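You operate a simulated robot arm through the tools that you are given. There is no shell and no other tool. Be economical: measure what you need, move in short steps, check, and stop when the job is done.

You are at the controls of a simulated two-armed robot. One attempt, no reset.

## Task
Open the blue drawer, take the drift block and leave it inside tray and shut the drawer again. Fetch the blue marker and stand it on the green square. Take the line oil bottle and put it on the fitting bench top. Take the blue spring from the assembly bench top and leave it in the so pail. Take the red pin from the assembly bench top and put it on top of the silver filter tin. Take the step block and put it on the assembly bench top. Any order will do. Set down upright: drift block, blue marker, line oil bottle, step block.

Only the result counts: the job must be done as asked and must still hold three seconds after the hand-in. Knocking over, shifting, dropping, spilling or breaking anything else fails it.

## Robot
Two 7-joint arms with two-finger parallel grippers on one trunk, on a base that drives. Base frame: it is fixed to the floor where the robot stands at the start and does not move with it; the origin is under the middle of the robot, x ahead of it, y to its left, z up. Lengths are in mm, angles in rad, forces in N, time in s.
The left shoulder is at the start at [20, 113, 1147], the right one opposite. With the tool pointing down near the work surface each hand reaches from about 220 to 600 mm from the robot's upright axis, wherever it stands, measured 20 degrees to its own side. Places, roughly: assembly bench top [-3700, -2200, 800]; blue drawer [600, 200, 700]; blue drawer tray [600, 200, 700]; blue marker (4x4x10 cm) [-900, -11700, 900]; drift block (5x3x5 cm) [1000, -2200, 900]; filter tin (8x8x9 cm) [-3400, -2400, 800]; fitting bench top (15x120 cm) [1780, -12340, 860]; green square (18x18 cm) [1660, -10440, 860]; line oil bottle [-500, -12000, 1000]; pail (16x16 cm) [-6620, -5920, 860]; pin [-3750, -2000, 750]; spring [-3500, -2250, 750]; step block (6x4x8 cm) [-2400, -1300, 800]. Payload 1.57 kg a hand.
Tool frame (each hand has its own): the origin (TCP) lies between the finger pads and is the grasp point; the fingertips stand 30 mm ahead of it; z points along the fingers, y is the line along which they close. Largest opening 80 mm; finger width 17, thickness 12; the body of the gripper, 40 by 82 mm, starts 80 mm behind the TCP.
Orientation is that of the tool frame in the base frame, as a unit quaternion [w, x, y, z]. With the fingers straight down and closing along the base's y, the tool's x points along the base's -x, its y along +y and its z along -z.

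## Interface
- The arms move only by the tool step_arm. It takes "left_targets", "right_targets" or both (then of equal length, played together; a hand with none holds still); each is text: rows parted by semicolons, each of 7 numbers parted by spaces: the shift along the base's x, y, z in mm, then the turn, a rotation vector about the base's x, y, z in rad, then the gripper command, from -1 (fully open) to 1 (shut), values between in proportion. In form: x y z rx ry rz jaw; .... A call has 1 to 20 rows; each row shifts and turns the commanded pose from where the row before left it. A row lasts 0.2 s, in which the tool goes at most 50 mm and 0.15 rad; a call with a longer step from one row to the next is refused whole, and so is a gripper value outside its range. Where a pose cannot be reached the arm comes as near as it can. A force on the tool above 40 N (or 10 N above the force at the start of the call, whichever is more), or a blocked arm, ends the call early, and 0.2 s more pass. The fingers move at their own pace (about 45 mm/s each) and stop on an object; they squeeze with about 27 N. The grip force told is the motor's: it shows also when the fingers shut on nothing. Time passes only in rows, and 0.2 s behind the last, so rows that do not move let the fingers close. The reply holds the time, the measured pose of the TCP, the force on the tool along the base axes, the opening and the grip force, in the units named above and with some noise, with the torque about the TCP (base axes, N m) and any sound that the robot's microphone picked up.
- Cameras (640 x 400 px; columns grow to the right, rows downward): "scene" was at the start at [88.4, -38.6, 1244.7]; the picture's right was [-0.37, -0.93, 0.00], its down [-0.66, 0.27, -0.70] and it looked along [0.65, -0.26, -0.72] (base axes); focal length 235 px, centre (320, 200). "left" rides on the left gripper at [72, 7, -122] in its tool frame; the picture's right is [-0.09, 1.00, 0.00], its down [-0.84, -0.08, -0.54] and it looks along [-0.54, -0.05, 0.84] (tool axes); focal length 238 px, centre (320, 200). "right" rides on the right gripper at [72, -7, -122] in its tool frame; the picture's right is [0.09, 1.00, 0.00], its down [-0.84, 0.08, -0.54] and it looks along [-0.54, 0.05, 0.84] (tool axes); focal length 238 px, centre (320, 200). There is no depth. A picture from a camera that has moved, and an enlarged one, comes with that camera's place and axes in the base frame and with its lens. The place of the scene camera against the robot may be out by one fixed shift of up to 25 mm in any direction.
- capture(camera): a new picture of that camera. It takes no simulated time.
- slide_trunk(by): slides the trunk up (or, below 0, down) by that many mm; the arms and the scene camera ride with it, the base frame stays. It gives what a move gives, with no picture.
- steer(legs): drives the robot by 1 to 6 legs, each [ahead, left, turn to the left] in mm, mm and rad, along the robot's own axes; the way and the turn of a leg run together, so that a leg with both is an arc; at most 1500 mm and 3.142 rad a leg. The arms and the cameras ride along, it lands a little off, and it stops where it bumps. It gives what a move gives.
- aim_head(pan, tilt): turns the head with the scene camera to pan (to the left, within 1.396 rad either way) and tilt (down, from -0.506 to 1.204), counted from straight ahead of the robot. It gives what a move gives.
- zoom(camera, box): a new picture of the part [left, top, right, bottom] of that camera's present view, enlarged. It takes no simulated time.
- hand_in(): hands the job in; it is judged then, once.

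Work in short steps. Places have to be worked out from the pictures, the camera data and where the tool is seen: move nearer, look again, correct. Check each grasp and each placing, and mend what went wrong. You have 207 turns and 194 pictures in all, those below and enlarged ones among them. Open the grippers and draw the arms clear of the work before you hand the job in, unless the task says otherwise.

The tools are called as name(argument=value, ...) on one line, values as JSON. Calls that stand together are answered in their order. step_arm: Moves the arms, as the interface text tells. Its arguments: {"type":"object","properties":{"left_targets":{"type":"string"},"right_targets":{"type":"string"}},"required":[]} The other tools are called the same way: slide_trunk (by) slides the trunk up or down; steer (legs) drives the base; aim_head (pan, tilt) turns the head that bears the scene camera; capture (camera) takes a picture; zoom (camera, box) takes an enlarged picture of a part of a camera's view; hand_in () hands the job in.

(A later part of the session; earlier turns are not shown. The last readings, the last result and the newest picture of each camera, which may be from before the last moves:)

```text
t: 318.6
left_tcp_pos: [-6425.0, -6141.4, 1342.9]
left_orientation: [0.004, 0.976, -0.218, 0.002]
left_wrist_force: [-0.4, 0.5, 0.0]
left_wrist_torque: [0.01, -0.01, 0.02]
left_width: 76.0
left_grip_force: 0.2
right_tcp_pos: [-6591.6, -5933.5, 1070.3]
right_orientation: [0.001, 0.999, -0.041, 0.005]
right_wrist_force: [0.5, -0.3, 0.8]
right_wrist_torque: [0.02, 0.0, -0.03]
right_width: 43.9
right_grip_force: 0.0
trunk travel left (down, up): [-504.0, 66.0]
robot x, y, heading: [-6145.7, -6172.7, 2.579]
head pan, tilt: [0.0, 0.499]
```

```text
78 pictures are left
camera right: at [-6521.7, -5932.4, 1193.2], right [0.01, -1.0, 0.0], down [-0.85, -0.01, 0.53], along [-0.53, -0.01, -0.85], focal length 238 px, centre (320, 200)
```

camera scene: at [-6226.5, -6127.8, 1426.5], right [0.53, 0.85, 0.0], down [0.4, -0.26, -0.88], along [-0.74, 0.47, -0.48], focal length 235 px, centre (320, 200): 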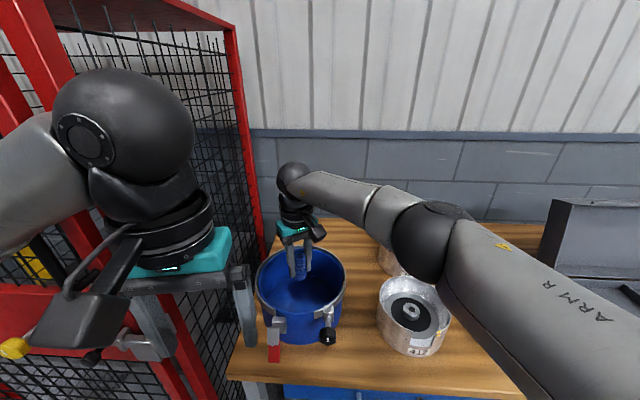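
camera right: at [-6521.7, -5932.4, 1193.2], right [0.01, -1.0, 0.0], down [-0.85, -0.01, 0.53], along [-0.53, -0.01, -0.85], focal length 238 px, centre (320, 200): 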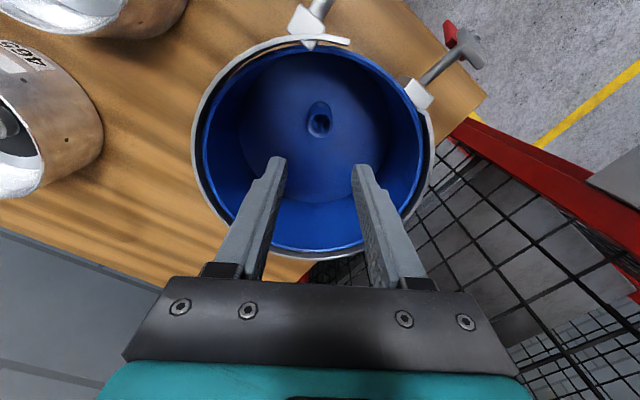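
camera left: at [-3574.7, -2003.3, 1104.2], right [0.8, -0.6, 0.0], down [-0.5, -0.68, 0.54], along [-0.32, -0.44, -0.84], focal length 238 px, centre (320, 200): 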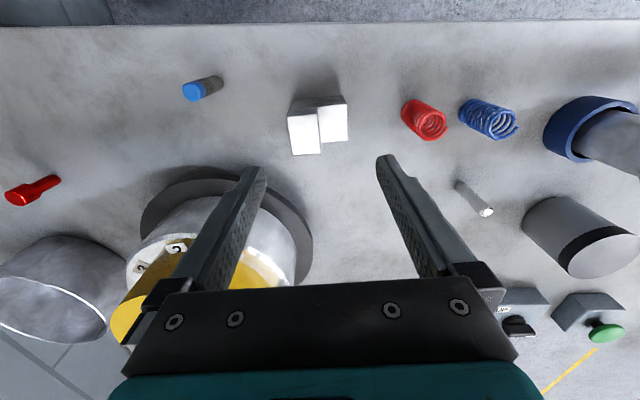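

The blue spring stands inside the blue pail. I retract and re-align both hands.

step_arm(right_targets="30 -12 10 0 0 0 -0.9;38 -10 10 0 0 0 -0.9;38 5 0 0 0 -0.1 -0.9;38 15 0 0 0 -0.1 -0.9;38 15 0 0 0 -0.1 -0.9;38 18 0 0 0 -0.1 -0.9;38 18 0 0 0 -0.085 -0.9", left_targets="0 0 0 0 0 -0.06 -0.9;0 0 0 0 0 -0.06 -0.9;0 0 0 0 0 0 -0.9;0 0 0 0 0 0 -0.9;0 0 0 0 0 0 -0.9;0 0 0 0 0 0 -0.9;0 0 0 0 0 0 -0.9")

steer(legs=[[-200, 0, 0], [0, 0, 1.4]])

aim_head(pan=0.7, tilt=0.15)

capture(camera="scene")

```text
t: 320.2
left_tcp_pos: [-6423.7, -6140.1, 1343.7]
left_orientation: [0.005, 0.961, -0.276, 0.0]
left_wrist_force: [0.6, 0.6, 1.2]
left_wrist_torque: [0.04, -0.01, 0.0]
left_width: 76.1
left_grip_force: 0.0
right_tcp_pos: [-6333.2, -5883.5, 1089.0]
right_orientation: [0.002, 0.96, -0.28, 0.006]
right_wrist_force: [0.3, -0.3, -0.6]
right_wrist_torque: [0.0, 0.02, 0.06]
right_width: 75.9
right_grip_force: 0.1
trunk travel left (down, up): [-504.0, 66.0]
robot x, y, heading: [-6145.6, -6176.4, 2.58]
head pan, tilt: [0.0, 0.499]
```

```text
t: 325.3
left_tcp_pos: [-6055.1, -6552.1, 1343.2]
left_orientation: [0.002, 0.91, 0.414, 0.004]
left_wrist_force: [0.6, 0.8, -0.2]
left_wrist_torque: [-0.01, 0.0, -0.01]
left_width: 75.9
left_grip_force: 0.0
right_tcp_pos: [-6293.5, -6422.0, 1087.8]
right_orientation: [-0.003, 0.911, 0.412, 0.005]
right_wrist_force: [-0.2, 0.5, -0.7]
right_wrist_torque: [0.02, 0.0, 0.0]
right_width: 76.1
right_grip_force: 0.0
trunk travel left (down, up): [-504.0, 66.0]
robot x, y, heading: [-5976.1, -6282.3, -2.289]
head pan, tilt: [0.0, 0.499]
```

```text
t: 326.4
left_tcp_pos: [-6055.0, -6550.8, 1343.5]
left_orientation: [0.002, 0.91, 0.414, 0.004]
left_wrist_force: [0.9, -0.4, -0.1]
left_wrist_torque: [-0.02, 0.01, 0.02]
left_width: 76.1
left_grip_force: 0.0
right_tcp_pos: [-6293.8, -6421.6, 1088.1]
right_orientation: [-0.002, 0.912, 0.411, 0.006]
right_wrist_force: [-0.6, -0.8, 0.3]
right_wrist_torque: [0.01, 0.05, 0.0]
right_width: 76.0
right_grip_force: 0.1
trunk travel left (down, up): [-504.0, 66.0]
robot x, y, heading: [-5976.0, -6279.2, -2.296]
head pan, tilt: [0.7, 0.15]
```

```text
77 pictures are left
camera scene: at [-5982.4, -6388.9, 1606.8], right [-1.0, 0.02, 0.0], down [0.0, 0.15, -0.99], along [-0.02, -0.99, -0.15], focal length 235 px, centre (320, 200)
```

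scene: 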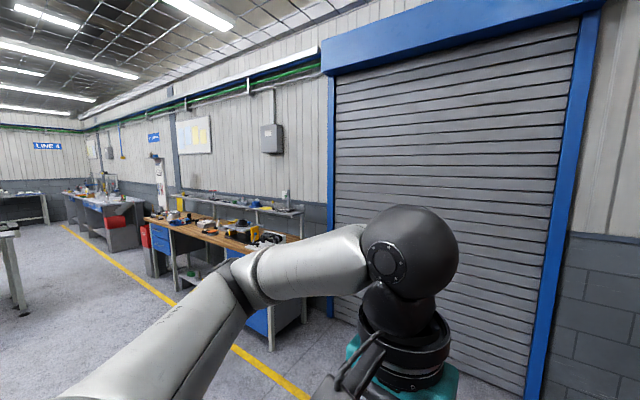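

The marker and bottle should be on the benches further along the left wall. I drive down the aisle beside the yellow line.

steer(legs=[[0, 0, 1.174], [953, 0, 0], [953, 0, 0], [0, 0, 0.506], [1500, 0, 0], [1500, 0, 0]])

aim_head(pan=-0.2, tilt=0.2)

capture(camera="scene")

```text
t: 354.4
left_tcp_pos: [-2434.0, -9796.6, 1343.2]
left_orientation: [-0.001, 0.299, 0.954, 0.004]
left_wrist_force: [-0.4, 1.1, 0.1]
left_wrist_torque: [-0.04, 0.0, -0.01]
left_width: 76.2
left_grip_force: 0.1
right_tcp_pos: [-2535.6, -10047.6, 1088.5]
right_orientation: [-0.006, 0.302, 0.953, 0.003]
right_wrist_force: [0.8, 0.2, 0.6]
right_wrist_torque: [-0.02, -0.01, -0.02]
right_width: 76.0
right_grip_force: 0.0
trunk travel left (down, up): [-504.0, 66.0]
robot x, y, heading: [-2711.7, -9749.0, -0.611]
head pan, tilt: [0.7, 0.15]
```

```text
t: 355.6
left_tcp_pos: [-2434.3, -9795.5, 1343.5]
left_orientation: [-0.002, 0.299, 0.954, 0.004]
left_wrist_force: [-1.0, 0.1, -0.4]
left_wrist_torque: [0.0, 0.01, -0.01]
left_width: 76.0
left_grip_force: 0.0
right_tcp_pos: [-2535.9, -10047.9, 1088.2]
right_orientation: [-0.006, 0.301, 0.954, 0.003]
right_wrist_force: [-0.2, 0.1, 0.5]
right_wrist_torque: [-0.05, 0.04, -0.02]
right_width: 76.2
right_grip_force: 0.0
trunk travel left (down, up): [-504.0, 66.0]
robot x, y, heading: [-2710.6, -9749.8, -0.614]
head pan, tilt: [-0.201, 0.201]
```

```text
76 pictures are left
camera scene: at [-2636.1, -9831.3, 1602.2], right [-0.72, -0.69, 0.0], down [-0.14, 0.14, -0.98], along [0.68, -0.71, -0.2], focal length 235 px, centre (320, 200)
```

scene: 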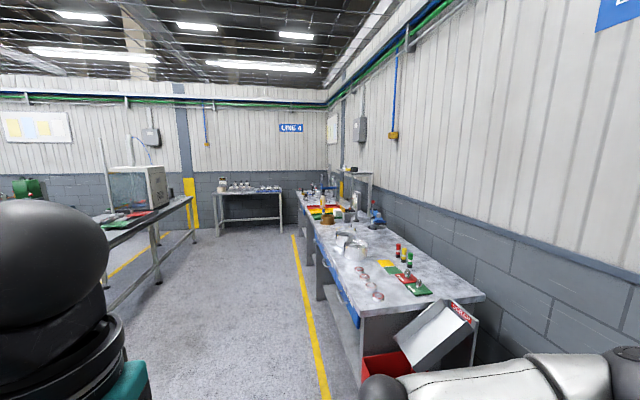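

The bench with parts is ahead on the right. I zoom on the far part, where the marker and bottle should be.

zoom(camera="scene", box=[280, 165, 440, 265])

```text
4.00 times, centred on (360, 215) of scene
camera zoom: at [-2636.1, -9831.3, 1602.2], right [-0.72, -0.69, 0.0], down [-0.14, 0.14, -0.98], along [0.68, -0.71, -0.2], focal length 938 px, centre (160, 140)
```

zoom: 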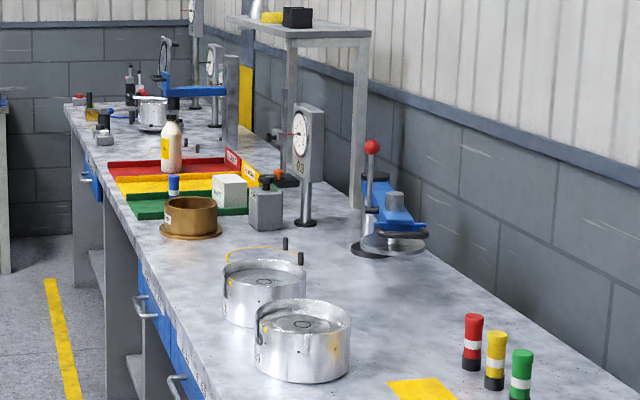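

The blue marker sits behind the brown pot at about (-899,-11703), and the oil bottle stands near (-565,-12047). I drive up and face the bench there.

steer(legs=[[0, 0, 0.09], [1380, 0, 0], [1380, 0, 0], [0, 0, -1.663]])

aim_head(pan=0.0, tilt=0.6)

capture(camera="scene")

```text
t: 373.5
left_tcp_pos: [-379.2, -11406.9, 1342.2]
left_orientation: [0.002, 0.888, 0.46, 0.003]
left_wrist_force: [0.1, 0.1, -0.2]
left_wrist_torque: [0.01, 0.0, 0.01]
left_width: 75.9
left_grip_force: 0.1
right_tcp_pos: [-630.6, -11303.3, 1089.0]
right_orientation: [-0.001, 0.889, 0.457, 0.006]
right_wrist_force: [0.1, 1.4, 0.5]
right_wrist_torque: [0.01, -0.01, 0.0]
right_width: 76.1
right_grip_force: 0.0
trunk travel left (down, up): [-504.0, 66.0]
robot x, y, heading: [-328.8, -11129.8, -2.184]
head pan, tilt: [-0.201, 0.201]
```

```text
t: 374.4
left_tcp_pos: [-378.3, -11406.7, 1342.8]
left_orientation: [0.002, 0.888, 0.46, 0.004]
left_wrist_force: [0.0, -0.3, 0.2]
left_wrist_torque: [-0.01, -0.01, -0.01]
left_width: 76.1
left_grip_force: 0.0
right_tcp_pos: [-631.7, -11302.0, 1087.8]
right_orientation: [-0.002, 0.889, 0.458, 0.007]
right_wrist_force: [-0.5, 0.8, 0.4]
right_wrist_torque: [-0.01, 0.01, 0.02]
right_width: 75.8
right_grip_force: 0.1
trunk travel left (down, up): [-504.0, 66.0]
robot x, y, heading: [-332.8, -11129.1, -2.187]
head pan, tilt: [0.0, 0.6]
```

```text
74 pictures are left
camera scene: at [-384.3, -11217.8, 1565.5], right [-0.82, 0.58, 0.0], down [0.33, 0.46, -0.83], along [-0.48, -0.67, -0.56], focal length 235 px, centre (320, 200)
```

scene: 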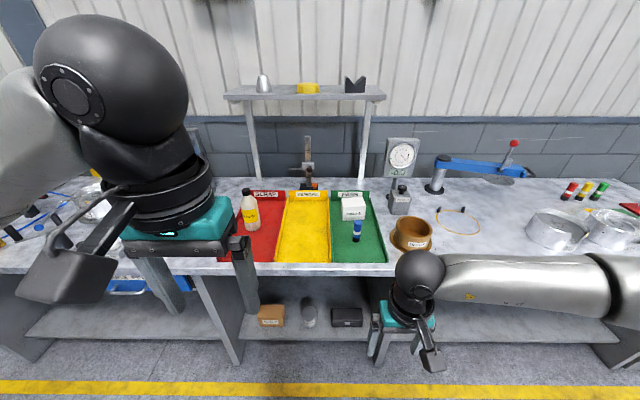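

The marker stands in the green tray at about (-925,-11722) and the bottle in the red tray near (-600,-12055). I raise the right hand while lowering the trunk, and drive in 335 mm.

step_arm(right_targets="0 0 45 0 0 0 -0.9;0 0 45 0 0 0 -0.9;0 0 45 0 0 0 -0.9;0 0 45 0 0 0 -0.9")

slide_trunk(by=-220)

steer(legs=[[335, 0, 0]])

capture(camera="right")

capture(camera="scene")

```text
t: 375.4
left_tcp_pos: [-377.8, -11406.7, 1342.8]
left_orientation: [0.001, 0.888, 0.46, 0.003]
left_wrist_force: [-0.6, -0.1, 0.5]
left_wrist_torque: [-0.01, 0.04, -0.04]
left_width: 75.6
left_grip_force: 0.0
right_tcp_pos: [-630.7, -11303.7, 1269.2]
right_orientation: [-0.003, 0.889, 0.459, 0.005]
right_wrist_force: [-0.3, 0.9, 0.3]
right_wrist_torque: [0.01, -0.03, -0.01]
right_width: 75.8
right_grip_force: 0.1
trunk travel left (down, up): [-504.0, 66.0]
robot x, y, heading: [-333.1, -11124.4, -2.189]
head pan, tilt: [0.0, 0.6]
```

```text
t: 377.7
left_tcp_pos: [-379.3, -11407.2, 1123.1]
left_orientation: [0.002, 0.888, 0.46, 0.003]
left_wrist_force: [-0.6, -0.2, 0.7]
left_wrist_torque: [-0.02, -0.03, 0.01]
left_width: 76.1
left_grip_force: 0.0
right_tcp_pos: [-630.9, -11303.2, 1049.4]
right_orientation: [-0.002, 0.889, 0.457, 0.006]
right_wrist_force: [0.6, -0.7, 0.4]
right_wrist_torque: [0.0, 0.01, 0.02]
right_width: 75.9
right_grip_force: 0.1
trunk travel left (down, up): [-284.0, 286.0]
robot x, y, heading: [-333.8, -11129.2, -2.191]
head pan, tilt: [0.0, 0.6]
```

```text
t: 379.9
left_tcp_pos: [-576.0, -11682.2, 1122.1]
left_orientation: [0.002, 0.889, 0.459, 0.004]
left_wrist_force: [-0.3, -0.6, 0.3]
left_wrist_torque: [-0.02, 0.0, 0.0]
left_width: 76.0
left_grip_force: 0.0
right_tcp_pos: [-828.1, -11576.9, 1048.4]
right_orientation: [-0.002, 0.89, 0.456, 0.006]
right_wrist_force: [-0.4, 0.2, -0.9]
right_wrist_torque: [0.05, -0.02, -0.01]
right_width: 75.9
right_grip_force: 0.0
trunk travel left (down, up): [-284.0, 286.0]
robot x, y, heading: [-530.9, -11404.4, -2.199]
head pan, tilt: [0.0, 0.6]
```

```text
73 pictures are left
camera right: at [-792.7, -11517.8, 1172.5], right [0.86, -0.51, 0.0], down [-0.43, -0.73, 0.53], along [-0.27, -0.46, -0.85], focal length 238 px, centre (320, 200)
```

right: 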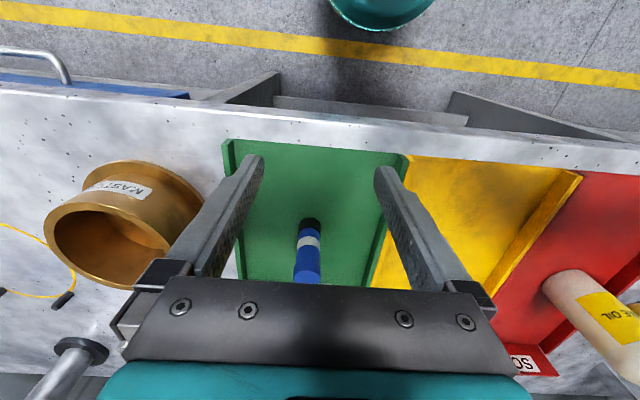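

```text
72 pictures are left
camera scene: at [-581.0, -11493.6, 1345.3], right [-0.81, 0.58, 0.0], down [0.33, 0.46, -0.82], along [-0.48, -0.67, -0.57], focal length 235 px, centre (320, 200)
```

scene: 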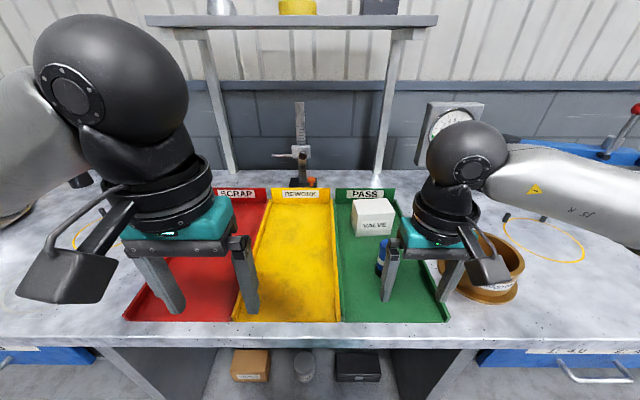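

The marker base is at about (-931,-11721). I bring the right hand nearer for a better fix.

step_arm(right_targets="-24 -34 -8 0 0 0 -0.9;-24 -34 -8 0 0 0 -0.9;-22 -32 -8 0 0 0 -0.9;0 0 0 0 0 0 -0.9")

capture(camera="right")

zoom(camera="scene", box=[320, 150, 480, 300])

```text
t: 380.9
left_tcp_pos: [-575.1, -11682.7, 1123.8]
left_orientation: [0.002, 0.888, 0.459, 0.004]
left_wrist_force: [0.0, 0.0, -0.2]
left_wrist_torque: [-0.01, -0.01, -0.01]
left_width: 76.0
left_grip_force: 0.1
right_tcp_pos: [-896.4, -11674.8, 1024.9]
right_orientation: [-0.002, 0.889, 0.457, 0.005]
right_wrist_force: [0.5, 0.9, -0.4]
right_wrist_torque: [0.01, 0.0, 0.03]
right_width: 76.2
right_grip_force: 0.1
trunk travel left (down, up): [-284.0, 286.0]
robot x, y, heading: [-529.1, -11403.3, -2.191]
head pan, tilt: [0.0, 0.6]
```

```text
71 pictures are left
camera right: at [-861.6, -11615.1, 1149.3], right [0.86, -0.51, 0.0], down [-0.43, -0.73, 0.53], along [-0.27, -0.46, -0.85], focal length 238 px, centre (320, 200)
```

right: 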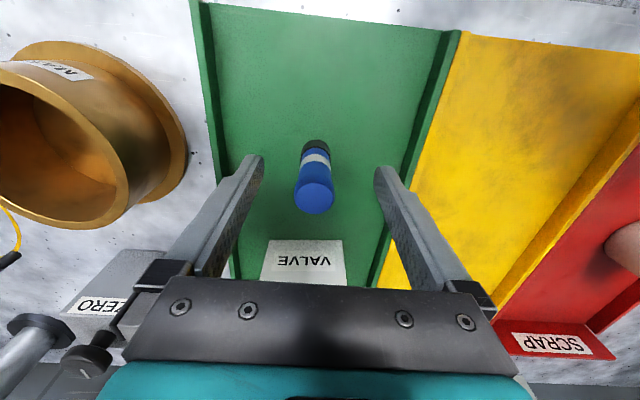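

```text
2.67 times, centred on (400, 225) of scene
camera zoom: at [-580.6, -11492.8, 1345.4], right [-0.81, 0.58, 0.0], down [0.33, 0.46, -0.83], along [-0.48, -0.67, -0.56], focal length 626 px, centre (107, 133)
```

zoom: 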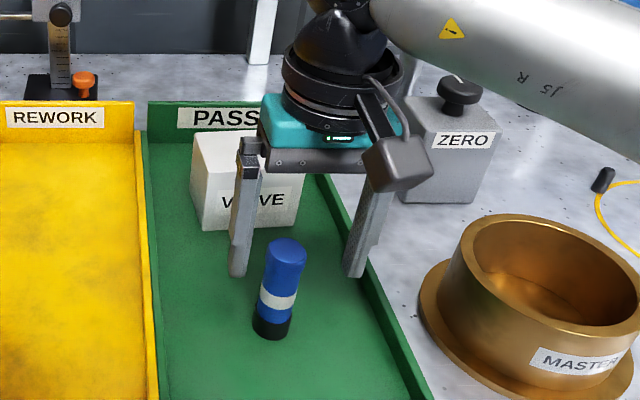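

The marker is at (-918,-11704). I move over it, lower to z 915 and grip.

step_arm(right_targets="-11 -15 0 0 0 0 -0.5;-11 -14 0 0 0 0 -0.5;0 0 -30 0 0 0 -0.5;0 0 -30 0 0 0 -0.5;0 0 -30 0 0 0 -0.5;0 0 -20 0 0 0 -0.5;0 0 0 0 0 0 0.2;0 0 0 0 0 0 1;0 0 0 0 0 0 1;0 0 0 0 0 0 1")

capture(camera="right")

```text
t: 382.3
left_tcp_pos: [-575.9, -11681.6, 1122.6]
left_orientation: [0.002, 0.889, 0.459, 0.003]
left_wrist_force: [-0.9, -0.4, -0.4]
left_wrist_torque: [0.03, -0.05, 0.0]
left_width: 76.1
left_grip_force: 0.0
right_tcp_pos: [-921.5, -11709.4, 930.1]
right_orientation: [-0.002, 0.89, 0.455, 0.003]
right_wrist_force: [1.0, 10.0, 17.7]
right_wrist_torque: [0.53, 0.39, -0.15]
right_width: 46.7
right_grip_force: 2.5
trunk travel left (down, up): [-284.0, 286.0]
robot x, y, heading: [-527.8, -11405.3, -2.195]
head pan, tilt: [0.0, 0.6]
stopped in row 7 (right hand): the force on the tool passed its limit at 53 N (the readings are from after the stop); the commanded pose is now the measured one
```

```text
69 pictures are left
camera right: at [-885.3, -11648.0, 1053.1], right [0.86, -0.51, 0.0], down [-0.43, -0.73, 0.54], along [-0.27, -0.46, -0.84], focal length 238 px, centre (320, 200)
```

right: 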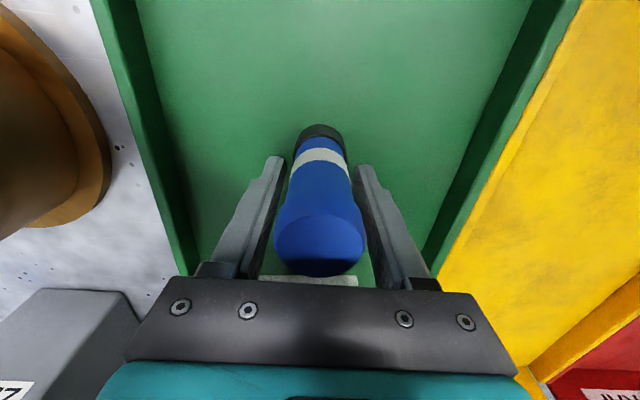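

The hand stopped at z 930 on light contact with the marker between the fingers. That height is good enough to grip, so I ease up 4 mm and close.

step_arm(right_targets="0 0 4 0 0 0 -0.2;0 0 0 0 0 0 0.2;0 0 0 0 0 0 1;0 0 0 0 0 0 1")

capture(camera="right")

zoom(camera="scene", box=[320, 150, 480, 300])

```text
t: 383.3
left_tcp_pos: [-576.7, -11682.9, 1123.5]
left_orientation: [0.002, 0.889, 0.458, 0.005]
left_wrist_force: [0.5, 0.1, -0.1]
left_wrist_torque: [-0.03, 0.02, -0.01]
left_width: 76.0
left_grip_force: 0.1
right_tcp_pos: [-919.9, -11708.3, 933.7]
right_orientation: [0.0, 0.89, 0.456, 0.002]
right_wrist_force: [-0.4, -0.8, -0.1]
right_wrist_torque: [-0.03, 0.02, 0.0]
right_width: 0.0
right_grip_force: 10.4
trunk travel left (down, up): [-284.0, 286.0]
robot x, y, heading: [-526.6, -11401.1, -2.194]
head pan, tilt: [0.0, 0.6]
```

```text
68 pictures are left
camera right: at [-884.4, -11648.2, 1054.5], right [0.86, -0.51, 0.0], down [-0.43, -0.73, 0.54], along [-0.27, -0.46, -0.84], focal length 238 px, centre (320, 200)
```

right: 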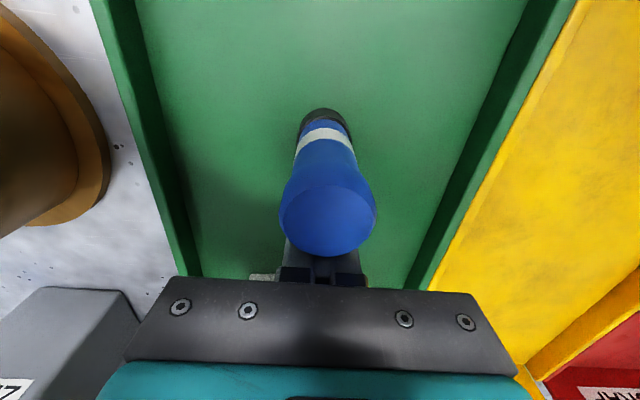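

```text
2.67 times, centred on (400, 225) of scene
camera zoom: at [-580.8, -11493.0, 1345.4], right [-0.81, 0.58, 0.0], down [0.33, 0.46, -0.83], along [-0.48, -0.67, -0.56], focal length 626 px, centre (107, 133)
```

zoom: 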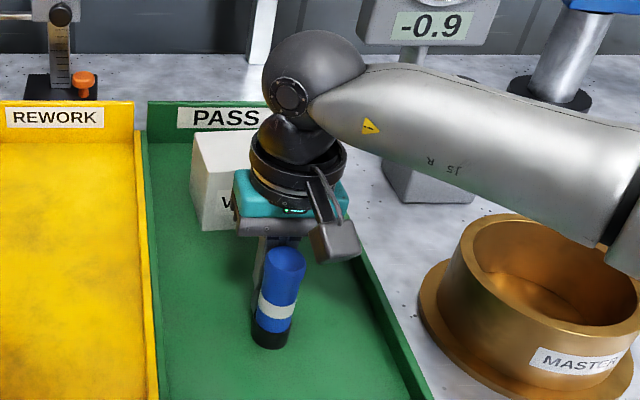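

The fingers closed behind the marker: the tray floor is really near z 899, so the marker stands at about (-904,-11685), 28 mm nearer. It is still upright. I rise, move back over it and look.

step_arm(right_targets="0 0 30 0 0 0 1;0 0 40 0 0 0 1;0 0 40 0 0 0 0.5;8 12 0 0 0 0 -0.5;8 11 0 0 0 0 -0.5;0 0 0 0 0 0 -0.5")

capture(camera="right")

zoom(camera="scene", box=[320, 150, 480, 300])

```text
t: 384.7
left_tcp_pos: [-575.9, -11681.5, 1123.1]
left_orientation: [0.002, 0.888, 0.459, 0.004]
left_wrist_force: [0.3, -0.6, -0.5]
left_wrist_torque: [0.0, -0.02, -0.02]
left_width: 75.9
left_grip_force: 0.0
right_tcp_pos: [-904.4, -11687.0, 1041.0]
right_orientation: [-0.001, 0.89, 0.455, 0.002]
right_wrist_force: [-0.1, -0.5, 0.8]
right_wrist_torque: [0.01, 0.01, 0.03]
right_width: 59.9
right_grip_force: 0.1
trunk travel left (down, up): [-284.0, 286.0]
robot x, y, heading: [-527.1, -11403.9, -2.195]
head pan, tilt: [0.0, 0.6]
```

```text
66 pictures are left
camera right: at [-868.5, -11625.1, 1164.4], right [0.86, -0.51, 0.0], down [-0.43, -0.73, 0.54], along [-0.27, -0.46, -0.84], focal length 238 px, centre (320, 200)
```

right: 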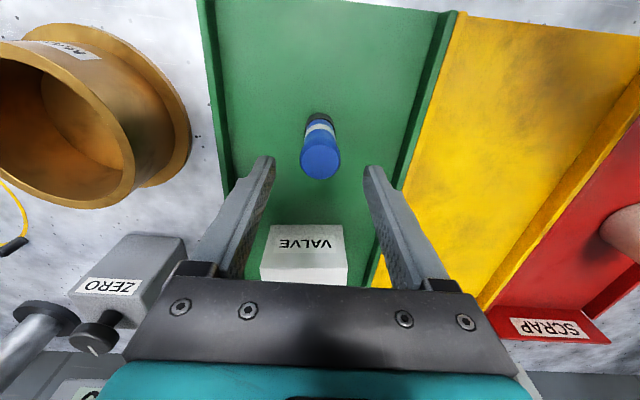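

```text
2.67 times, centred on (400, 225) of scene
camera zoom: at [-580.8, -11493.1, 1345.4], right [-0.81, 0.58, 0.0], down [0.33, 0.46, -0.83], along [-0.48, -0.67, -0.56], focal length 626 px, centre (107, 133)
```

zoom: 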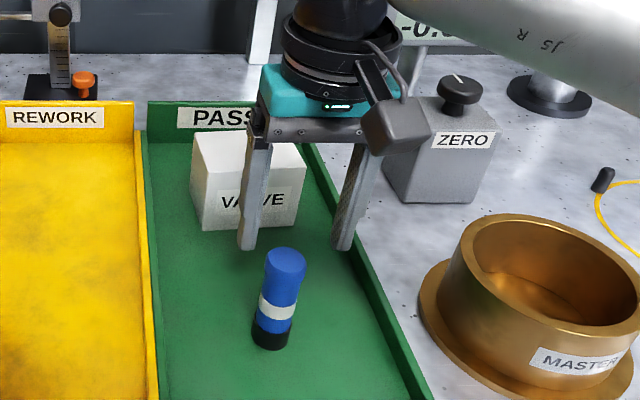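

The TCP is now centred on the marker under either height estimate. I lower to z 948 and grip.

step_arm(right_targets="-1 -1 -30 0 0 0 -0.5;0 0 -30 0 0 0 -0.5;0 0 -20 0 0 0 -0.5;0 0 -13 0 0 0 -0.5;0 0 0 0 0 0 0;0 0 0 0 0 0 1;0 0 0 0 0 0 1;0 0 0 0 0 0 1")

capture(camera="right")

```text
t: 386.5
left_tcp_pos: [-576.4, -11681.4, 1123.0]
left_orientation: [0.002, 0.889, 0.458, 0.005]
left_wrist_force: [1.0, 0.4, -0.1]
left_wrist_torque: [0.0, 0.03, 0.02]
left_width: 76.2
left_grip_force: 0.1
right_tcp_pos: [-904.1, -11687.4, 948.9]
right_orientation: [0.0, 0.89, 0.456, 0.003]
right_wrist_force: [0.4, -0.2, -0.1]
right_wrist_torque: [-0.02, 0.03, -0.02]
right_width: 31.2
right_grip_force: 26.6
trunk travel left (down, up): [-284.0, 286.0]
robot x, y, heading: [-528.7, -11402.9, -2.194]
head pan, tilt: [0.0, 0.6]
```

```text
64 pictures are left
camera right: at [-869.9, -11627.0, 1071.5], right [0.86, -0.51, 0.0], down [-0.43, -0.73, 0.54], along [-0.27, -0.46, -0.84], focal length 238 px, centre (320, 200)
```

right: 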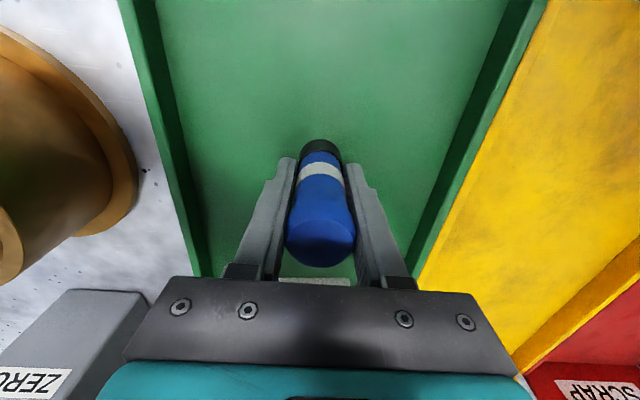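

The marker is held (31.2 mm). I lift it, pull it back, then shift the base 160 mm left for the bottle.

step_arm(right_targets="0 0 25 0 0 0 1;0 0 45 0 0 0 1;0 0 45 0 0 0 1;12 17 35 0 0 0 1;20 28 0 0 0 0 1;20 28 0 0 0 0 1;20 28 0 0 0 0 1")

steer(legs=[[0, 160, 0]])

capture(camera="left")

capture(camera="scene")

```text
t: 388.1
left_tcp_pos: [-577.1, -11681.6, 1123.1]
left_orientation: [0.001, 0.889, 0.458, 0.004]
left_wrist_force: [0.3, 0.0, 0.3]
left_wrist_torque: [-0.02, -0.02, -0.02]
left_width: 76.2
left_grip_force: 0.1
right_tcp_pos: [-832.2, -11586.5, 1096.7]
right_orientation: [-0.001, 0.89, 0.456, 0.002]
right_wrist_force: [0.1, -0.9, -0.5]
right_wrist_torque: [-0.01, -0.02, 0.0]
right_width: 30.7
right_grip_force: 27.4
trunk travel left (down, up): [-284.0, 286.0]
robot x, y, heading: [-527.0, -11405.9, -2.2]
head pan, tilt: [0.0, 0.6]
```

```text
t: 389.6
left_tcp_pos: [-447.9, -11773.8, 1123.2]
left_orientation: [0.002, 0.89, 0.457, 0.003]
left_wrist_force: [0.1, -0.7, 1.0]
left_wrist_torque: [-0.03, 0.0, -0.05]
left_width: 75.9
left_grip_force: 0.0
right_tcp_pos: [-704.8, -11677.8, 1097.0]
right_orientation: [0.0, 0.891, 0.455, 0.003]
right_wrist_force: [1.2, -0.8, 0.0]
right_wrist_torque: [0.0, 0.01, -0.01]
right_width: 30.8
right_grip_force: 27.1
trunk travel left (down, up): [-284.0, 286.0]
robot x, y, heading: [-398.6, -11501.1, -2.192]
head pan, tilt: [0.0, 0.6]
```

```text
63 pictures are left
camera left: at [-402.8, -11719.7, 1244.5], right [0.76, -0.65, 0.01], down [-0.55, -0.64, 0.54], along [-0.35, -0.41, -0.84], focal length 238 px, centre (320, 200)
```

left: 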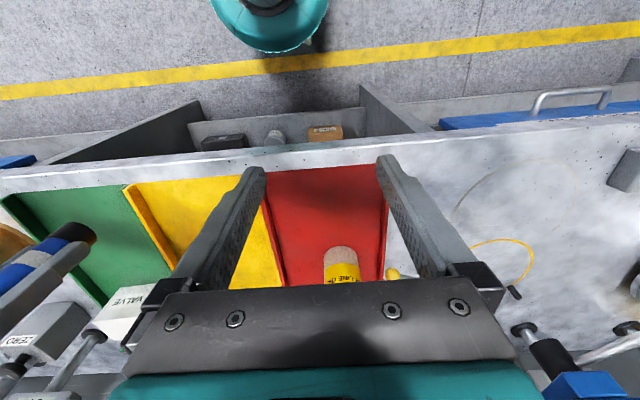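

```text
62 pictures are left
camera scene: at [-452.5, -11585.1, 1345.4], right [-0.81, 0.58, 0.0], down [0.33, 0.46, -0.83], along [-0.48, -0.67, -0.56], focal length 235 px, centre (320, 200)
```

scene: 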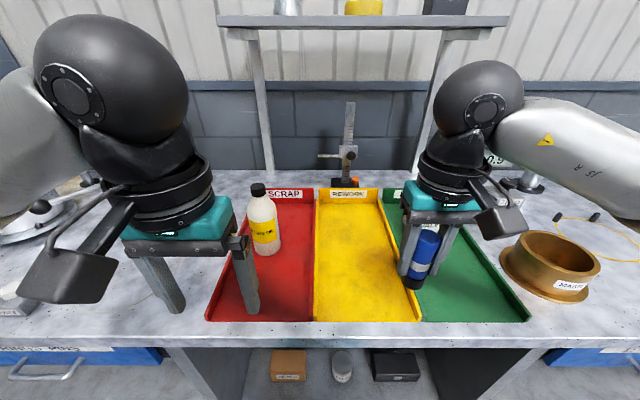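

The bottle stands at about (-603,-12025) and is some 180 mm tall. I zoom in to measure its width and neck.

zoom(camera="scene", box=[225, 170, 315, 260])

```text
4.44 times, centred on (270, 215) of scene
camera zoom: at [-452.5, -11585.1, 1345.4], right [-0.81, 0.58, 0.0], down [0.33, 0.46, -0.83], along [-0.48, -0.67, -0.56], focal length 1043 px, centre (542, 133)
```

zoom: 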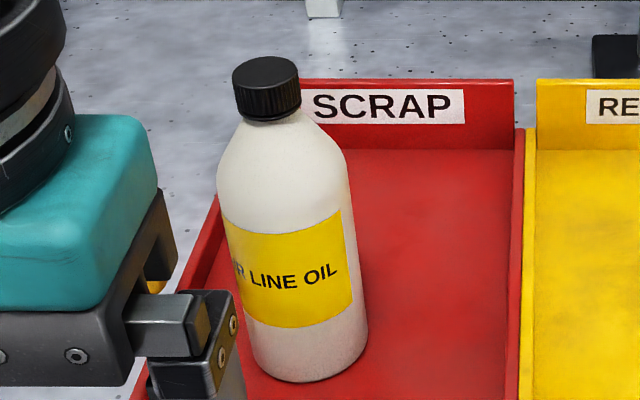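

The cap is about 33 mm wide and the body about 68 mm, so I'll grip the cap. I bring the left hand near it at z 1165 and look.

step_arm(left_targets="-22 -35 12 0 0 0 -0.9;-22 -35 12 0 0 0 -0.9;-22 -35 12 0 0 0 -0.9;-22 -35 6 0 0 0 -0.5;-22 -35 0 0 0 0 -0.3;-20 -32 0 0 0 0 -0.3;0 0 0 0 0 0 -0.3")

capture(camera="left")

zoom(camera="scene", box=[205, 120, 325, 240])

```text
t: 391.1
left_tcp_pos: [-581.8, -11978.1, 1164.4]
left_orientation: [0.002, 0.889, 0.458, 0.003]
left_wrist_force: [-1.1, -0.7, -0.1]
left_wrist_torque: [0.0, 0.03, -0.01]
left_width: 52.1
left_grip_force: 0.0
right_tcp_pos: [-706.2, -11678.3, 1097.7]
right_orientation: [0.0, 0.891, 0.455, 0.003]
right_wrist_force: [0.5, 0.2, -1.1]
right_wrist_torque: [-0.01, -0.01, 0.0]
right_width: 31.1
right_grip_force: 27.0
trunk travel left (down, up): [-284.0, 286.0]
robot x, y, heading: [-401.3, -11497.3, -2.192]
head pan, tilt: [0.0, 0.6]
```

```text
60 pictures are left
camera left: at [-534.5, -11925.5, 1285.4], right [0.76, -0.65, 0.01], down [-0.55, -0.63, 0.54], along [-0.35, -0.41, -0.84], focal length 238 px, centre (320, 200)
```

left: 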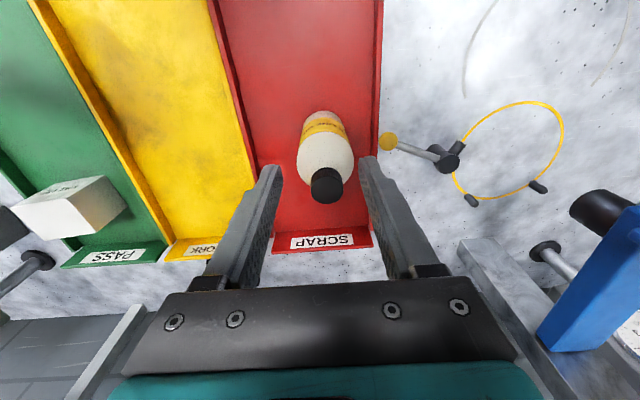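

```text
3.33 times, centred on (265, 180) of scene
camera zoom: at [-452.9, -11584.5, 1345.4], right [-0.81, 0.58, 0.0], down [0.33, 0.46, -0.83], along [-0.48, -0.67, -0.56], focal length 782 px, centre (503, 267)
```

zoom: 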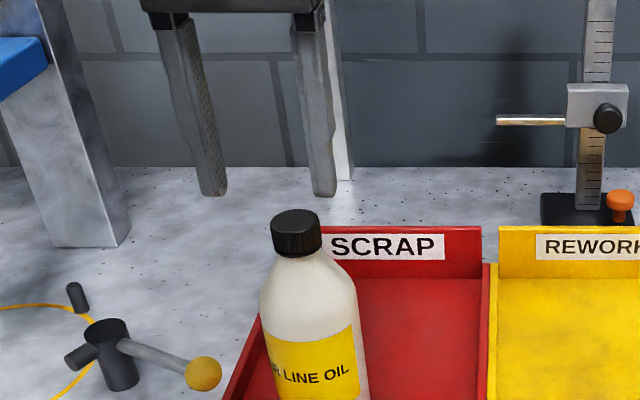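

The cap is at (-604,-12015), top z about 1085. I move over it and come down to z 1110 first to verify the alignment.

step_arm(left_targets="-11 -18 0 0 0 0 -0.3;-11 -19 0 0 0 0 -0.3;0 0 -30 0 0 0 -0.3;0 0 -25 0 0 0 -0.3;0 0 0 0 0 0 -0.3")

capture(camera="left")

zoom(camera="scene", box=[205, 120, 325, 240])

```text
t: 392.4
left_tcp_pos: [-603.4, -12017.2, 1112.2]
left_orientation: [0.001, 0.89, 0.457, 0.004]
left_wrist_force: [-0.8, -0.9, -0.4]
left_wrist_torque: [-0.02, -0.01, 0.02]
left_width: 52.2
left_grip_force: 0.0
right_tcp_pos: [-704.6, -11677.7, 1097.7]
right_orientation: [-0.001, 0.89, 0.455, 0.003]
right_wrist_force: [-0.7, -0.2, -0.9]
right_wrist_torque: [0.01, 0.0, -0.01]
right_width: 31.0
right_grip_force: 26.9
trunk travel left (down, up): [-284.0, 286.0]
robot x, y, heading: [-400.2, -11491.3, -2.198]
head pan, tilt: [0.0, 0.6]
```

```text
58 pictures are left
camera left: at [-555.9, -11962.6, 1233.0], right [0.76, -0.65, 0.01], down [-0.55, -0.64, 0.54], along [-0.35, -0.41, -0.84], focal length 238 px, centre (320, 200)
```

left: 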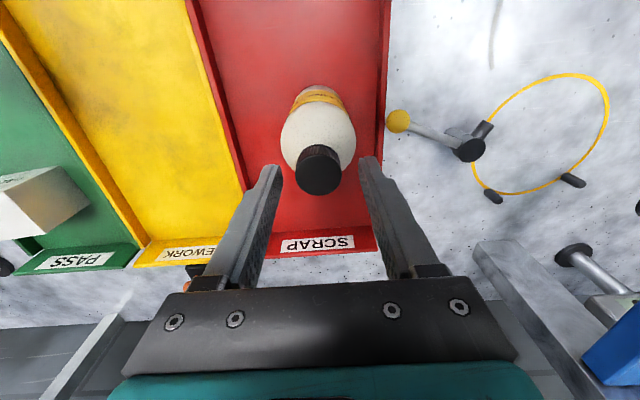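

```text
3.33 times, centred on (265, 180) of scene
camera zoom: at [-453.2, -11584.5, 1345.4], right [-0.81, 0.58, 0.0], down [0.33, 0.46, -0.83], along [-0.48, -0.67, -0.56], focal length 782 px, centre (503, 267)
```

zoom: 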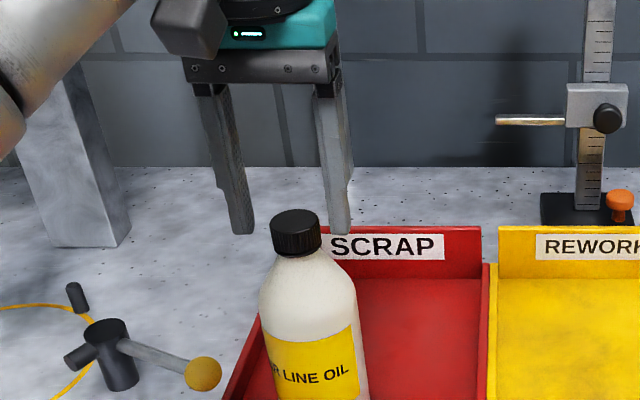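

The cap estimate (-605,-12019) matches the TCP within 3 mm. I lower to z 1086 and close on the cap.

step_arm(left_targets="-1 -2 -14 0 0 0 -0.3;0 0 -12 0 0 0 -0.3;0 0 0 0 0 0 0.1;0 0 0 0 0 0 1;0 0 0 0 0 0 1;0 0 0 0 0 0 1")

capture(camera="left")

```text
t: 393.8
left_tcp_pos: [-602.6, -12018.8, 1084.6]
left_orientation: [0.002, 0.89, 0.457, 0.003]
left_wrist_force: [-1.5, 0.8, 1.0]
left_wrist_torque: [-0.08, 0.13, -0.04]
left_width: 38.0
left_grip_force: 26.8
right_tcp_pos: [-705.9, -11677.3, 1097.1]
right_orientation: [0.0, 0.89, 0.455, 0.003]
right_wrist_force: [0.1, 0.5, -0.5]
right_wrist_torque: [-0.02, -0.01, 0.01]
right_width: 30.8
right_grip_force: 27.1
trunk travel left (down, up): [-284.0, 286.0]
robot x, y, heading: [-398.9, -11494.2, -2.195]
head pan, tilt: [0.0, 0.6]
```

```text
56 pictures are left
camera left: at [-556.7, -11964.0, 1206.6], right [0.76, -0.65, 0.01], down [-0.55, -0.64, 0.54], along [-0.35, -0.41, -0.84], focal length 238 px, centre (320, 200)
```

left: 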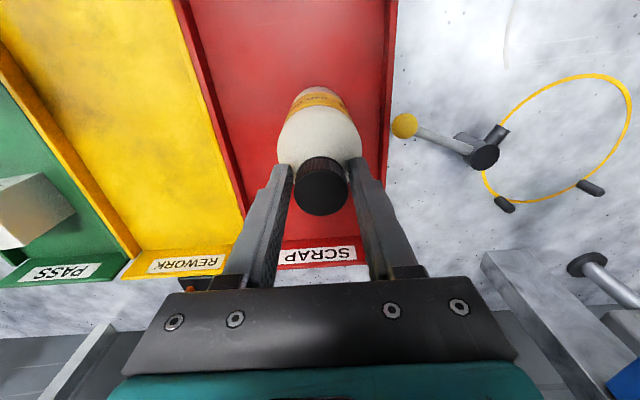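

The grip width of 38 mm means the cap is larger and lower than I thought: its top is near z 1065 and about 11 mm further ahead. I reopen, shift ahead 10 mm and lower 16 mm, then grip again.

step_arm(left_targets="0 0 0 0 0 0 0;0 0 0 0 0 0 -0.5;0 0 0 0 0 0 -0.5;-6 -8 0 0 0 0 -0.5;0 0 -8 0 0 0 -0.5;0 0 -8 0 0 0 -0.5;0 0 0 0 0 0 -0.5")

capture(camera="left")

zoom(camera="scene", box=[205, 120, 325, 240])

```text
t: 395.4
left_tcp_pos: [-608.4, -12027.2, 1068.2]
left_orientation: [0.003, 0.89, 0.457, 0.004]
left_wrist_force: [-0.9, 0.0, 0.0]
left_wrist_torque: [0.04, 0.03, 0.0]
left_width: 60.2
left_grip_force: 0.2
right_tcp_pos: [-707.4, -11678.9, 1098.1]
right_orientation: [0.0, 0.891, 0.454, 0.003]
right_wrist_force: [0.6, -0.6, -0.1]
right_wrist_torque: [-0.02, 0.04, -0.02]
right_width: 30.8
right_grip_force: 27.1
trunk travel left (down, up): [-284.0, 286.0]
robot x, y, heading: [-395.5, -11495.3, -2.199]
head pan, tilt: [0.0, 0.6]
```

```text
55 pictures are left
camera left: at [-562.7, -11972.9, 1189.3], right [0.76, -0.65, 0.01], down [-0.55, -0.64, 0.54], along [-0.35, -0.41, -0.84], focal length 238 px, centre (320, 200)
```

left: 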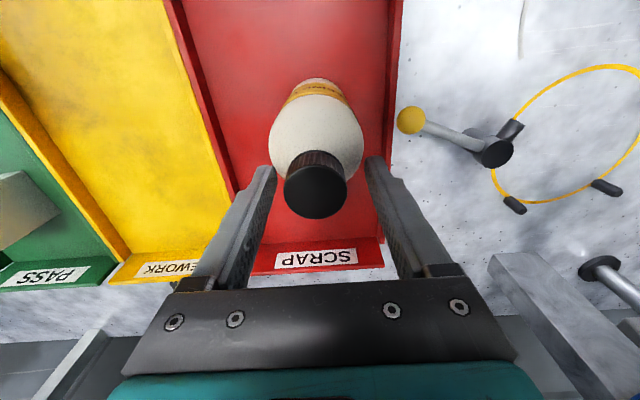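

```text
3.33 times, centred on (265, 180) of scene
camera zoom: at [-453.3, -11584.5, 1345.4], right [-0.81, 0.58, 0.0], down [0.33, 0.46, -0.83], along [-0.48, -0.67, -0.56], focal length 782 px, centre (503, 267)
```

zoom: 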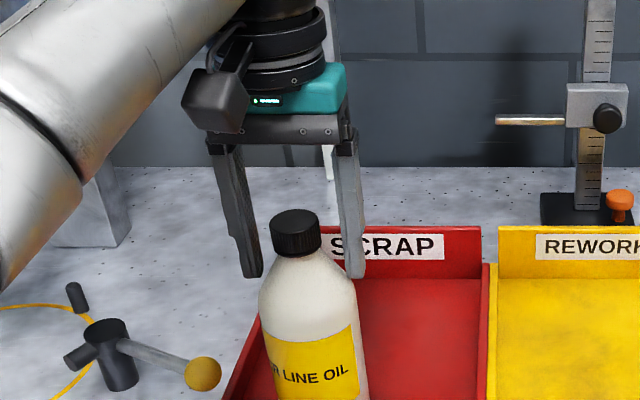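

The cap is now centred between the fingers at TCP height. I close.

step_arm(left_targets="0 0 -2 0 0 0 0;0 0 0 0 0 0 1;0 0 0 0 0 0 1;0 0 0 0 0 0 1")

step_arm(left_targets="0 0 10 0 0 0 1;0 0 20 0 0 0 1;0 0 30 0 0 0 1;0 0 40 0 0 0 1;0 0 0 0 0 0 1")

capture(camera="left")

capture(camera="scene")

```text
t: 396.4
left_tcp_pos: [-608.9, -12026.0, 1068.2]
left_orientation: [0.004, 0.89, 0.457, 0.001]
left_wrist_force: [-3.1, 0.2, 20.5]
left_wrist_torque: [-0.07, -0.24, 0.01]
left_width: 56.1
left_grip_force: 27.1
right_tcp_pos: [-705.8, -11677.3, 1097.9]
right_orientation: [0.0, 0.891, 0.454, 0.002]
right_wrist_force: [-0.6, -1.1, -1.1]
right_wrist_torque: [0.02, -0.02, 0.01]
right_width: 30.9
right_grip_force: 27.1
trunk travel left (down, up): [-284.0, 286.0]
robot x, y, heading: [-401.8, -11495.6, -2.192]
head pan, tilt: [0.0, 0.6]
```

```text
t: 397.6
left_tcp_pos: [-608.0, -12028.1, 1166.6]
left_orientation: [0.002, 0.89, 0.457, 0.004]
left_wrist_force: [0.0, 0.4, -5.4]
left_wrist_torque: [-0.02, 0.05, 0.0]
left_width: 28.9
left_grip_force: 27.2
right_tcp_pos: [-705.6, -11680.2, 1098.1]
right_orientation: [0.0, 0.891, 0.454, 0.003]
right_wrist_force: [0.4, 0.1, -1.5]
right_wrist_torque: [-0.02, -0.03, -0.02]
right_width: 31.2
right_grip_force: 27.1
trunk travel left (down, up): [-284.0, 286.0]
robot x, y, heading: [-398.2, -11496.1, -2.195]
head pan, tilt: [0.0, 0.6]
```

```text
53 pictures are left
camera left: at [-563.0, -11973.8, 1288.2], right [0.76, -0.65, 0.01], down [-0.55, -0.64, 0.54], along [-0.35, -0.41, -0.84], focal length 238 px, centre (320, 200)
```

left: 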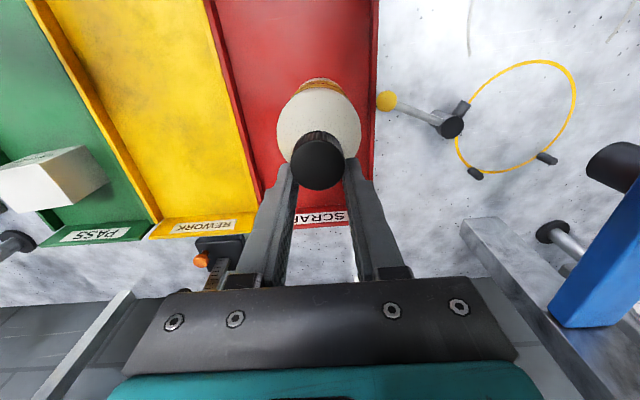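

```text
52 pictures are left
camera scene: at [-453.4, -11585.4, 1345.3], right [-0.81, 0.58, 0.0], down [0.33, 0.46, -0.82], along [-0.48, -0.67, -0.57], focal length 235 px, centre (320, 200)
```

scene: 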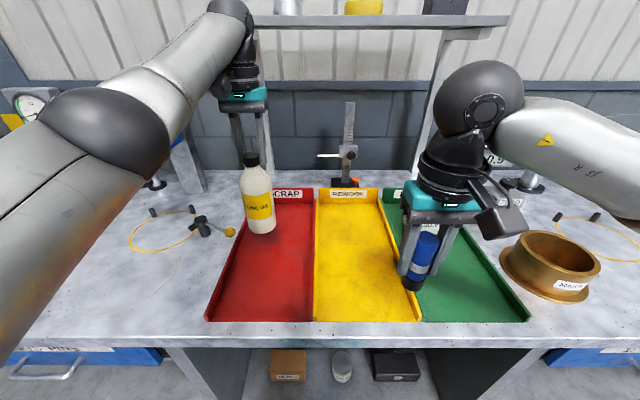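

The fingers first closed on the shoulder, then slid up to the cap. The bottle is lifted but only held by the fingertips: the cap is about 30 mm wide with its top at z 1088 when standing. I set it back down and regrip.

step_arm(left_targets="0 0 -20 0 0 0 1;0 0 -20 0 0 0 1;0 0 -10 0 0 0 1;0 0 -4 0 0 0 1;0 0 0 0 0 0 1")

step_arm(left_targets="0 0 -3 0 0 0 1;0 0 -3 0 0 0 1;0 0 0 0 0 0 1")

capture(camera="left")

```text
t: 398.8
left_tcp_pos: [-609.3, -12025.8, 1113.3]
left_orientation: [0.002, 0.889, 0.458, 0.004]
left_wrist_force: [-0.5, -0.8, -3.8]
left_wrist_torque: [-0.01, 0.05, 0.02]
left_width: 28.8
left_grip_force: 27.1
right_tcp_pos: [-706.0, -11679.8, 1097.0]
right_orientation: [0.0, 0.89, 0.455, 0.003]
right_wrist_force: [-1.2, -0.2, -0.2]
right_wrist_torque: [0.02, 0.01, 0.02]
right_width: 31.0
right_grip_force: 27.3
trunk travel left (down, up): [-284.0, 286.0]
robot x, y, heading: [-401.5, -11495.8, -2.194]
head pan, tilt: [0.0, 0.6]
```

```text
t: 399.6
left_tcp_pos: [-608.7, -12026.9, 1106.8]
left_orientation: [0.002, 0.889, 0.457, 0.004]
left_wrist_force: [-0.2, -0.3, -4.6]
left_wrist_torque: [-0.03, 0.02, 0.0]
left_width: 28.5
left_grip_force: 27.4
right_tcp_pos: [-706.2, -11679.6, 1098.0]
right_orientation: [-0.001, 0.891, 0.455, 0.003]
right_wrist_force: [-0.6, 0.0, -1.0]
right_wrist_torque: [0.06, -0.01, -0.01]
right_width: 30.9
right_grip_force: 27.4
trunk travel left (down, up): [-284.0, 286.0]
robot x, y, heading: [-397.6, -11498.5, -2.193]
head pan, tilt: [0.0, 0.6]
```

```text
51 pictures are left
camera left: at [-562.4, -11973.3, 1227.7], right [0.76, -0.65, 0.01], down [-0.55, -0.64, 0.54], along [-0.35, -0.41, -0.84], focal length 238 px, centre (320, 200)
```

left: 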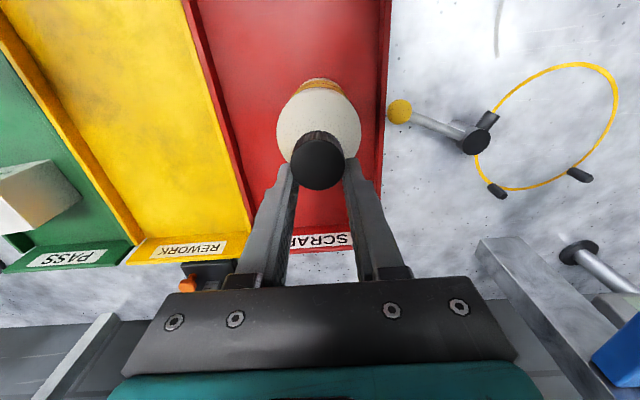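

Still hanging freely, so I keep lowering in small steps until it touches.

step_arm(left_targets="0 0 -3 0 0 0 1;0 0 -3 0 0 0 1;0 0 -2 0 0 0 1;0 0 0 0 0 0 1")

```text
t: 400.6
left_tcp_pos: [-608.7, -12027.4, 1097.1]
left_orientation: [0.003, 0.89, 0.457, 0.004]
left_wrist_force: [-0.3, -0.5, -5.2]
left_wrist_torque: [-0.04, 0.03, -0.01]
left_width: 29.0
left_grip_force: 27.2
right_tcp_pos: [-705.2, -11678.6, 1096.3]
right_orientation: [0.0, 0.891, 0.454, 0.003]
right_wrist_force: [-0.4, -0.4, 0.1]
right_wrist_torque: [0.01, 0.0, 0.01]
right_width: 30.9
right_grip_force: 27.0
trunk travel left (down, up): [-284.0, 286.0]
robot x, y, heading: [-401.0, -11495.2, -2.192]
head pan, tilt: [0.0, 0.6]
```

Still no contact; I continue down.

step_arm(left_targets="0 0 -2 0 0 0 1;0 0 -2 0 0 0 1;0 0 -2 0 0 0 1;0 0 -2 0 0 0 1;0 0 0 0 0 0 1")

```text
t: 401.8
left_tcp_pos: [-608.6, -12027.9, 1093.7]
left_orientation: [0.003, 0.889, 0.457, 0.0]
left_wrist_force: [0.3, -3.0, 20.2]
left_wrist_torque: [0.2, -0.46, -0.08]
left_width: 28.8
left_grip_force: 27.1
right_tcp_pos: [-705.6, -11678.2, 1098.3]
right_orientation: [0.001, 0.89, 0.455, 0.002]
right_wrist_force: [0.4, 1.0, -1.1]
right_wrist_torque: [0.01, -0.01, 0.01]
right_width: 31.2
right_grip_force: 27.1
trunk travel left (down, up): [-284.0, 286.0]
robot x, y, heading: [-393.8, -11490.8, -2.194]
head pan, tilt: [0.0, 0.6]
```

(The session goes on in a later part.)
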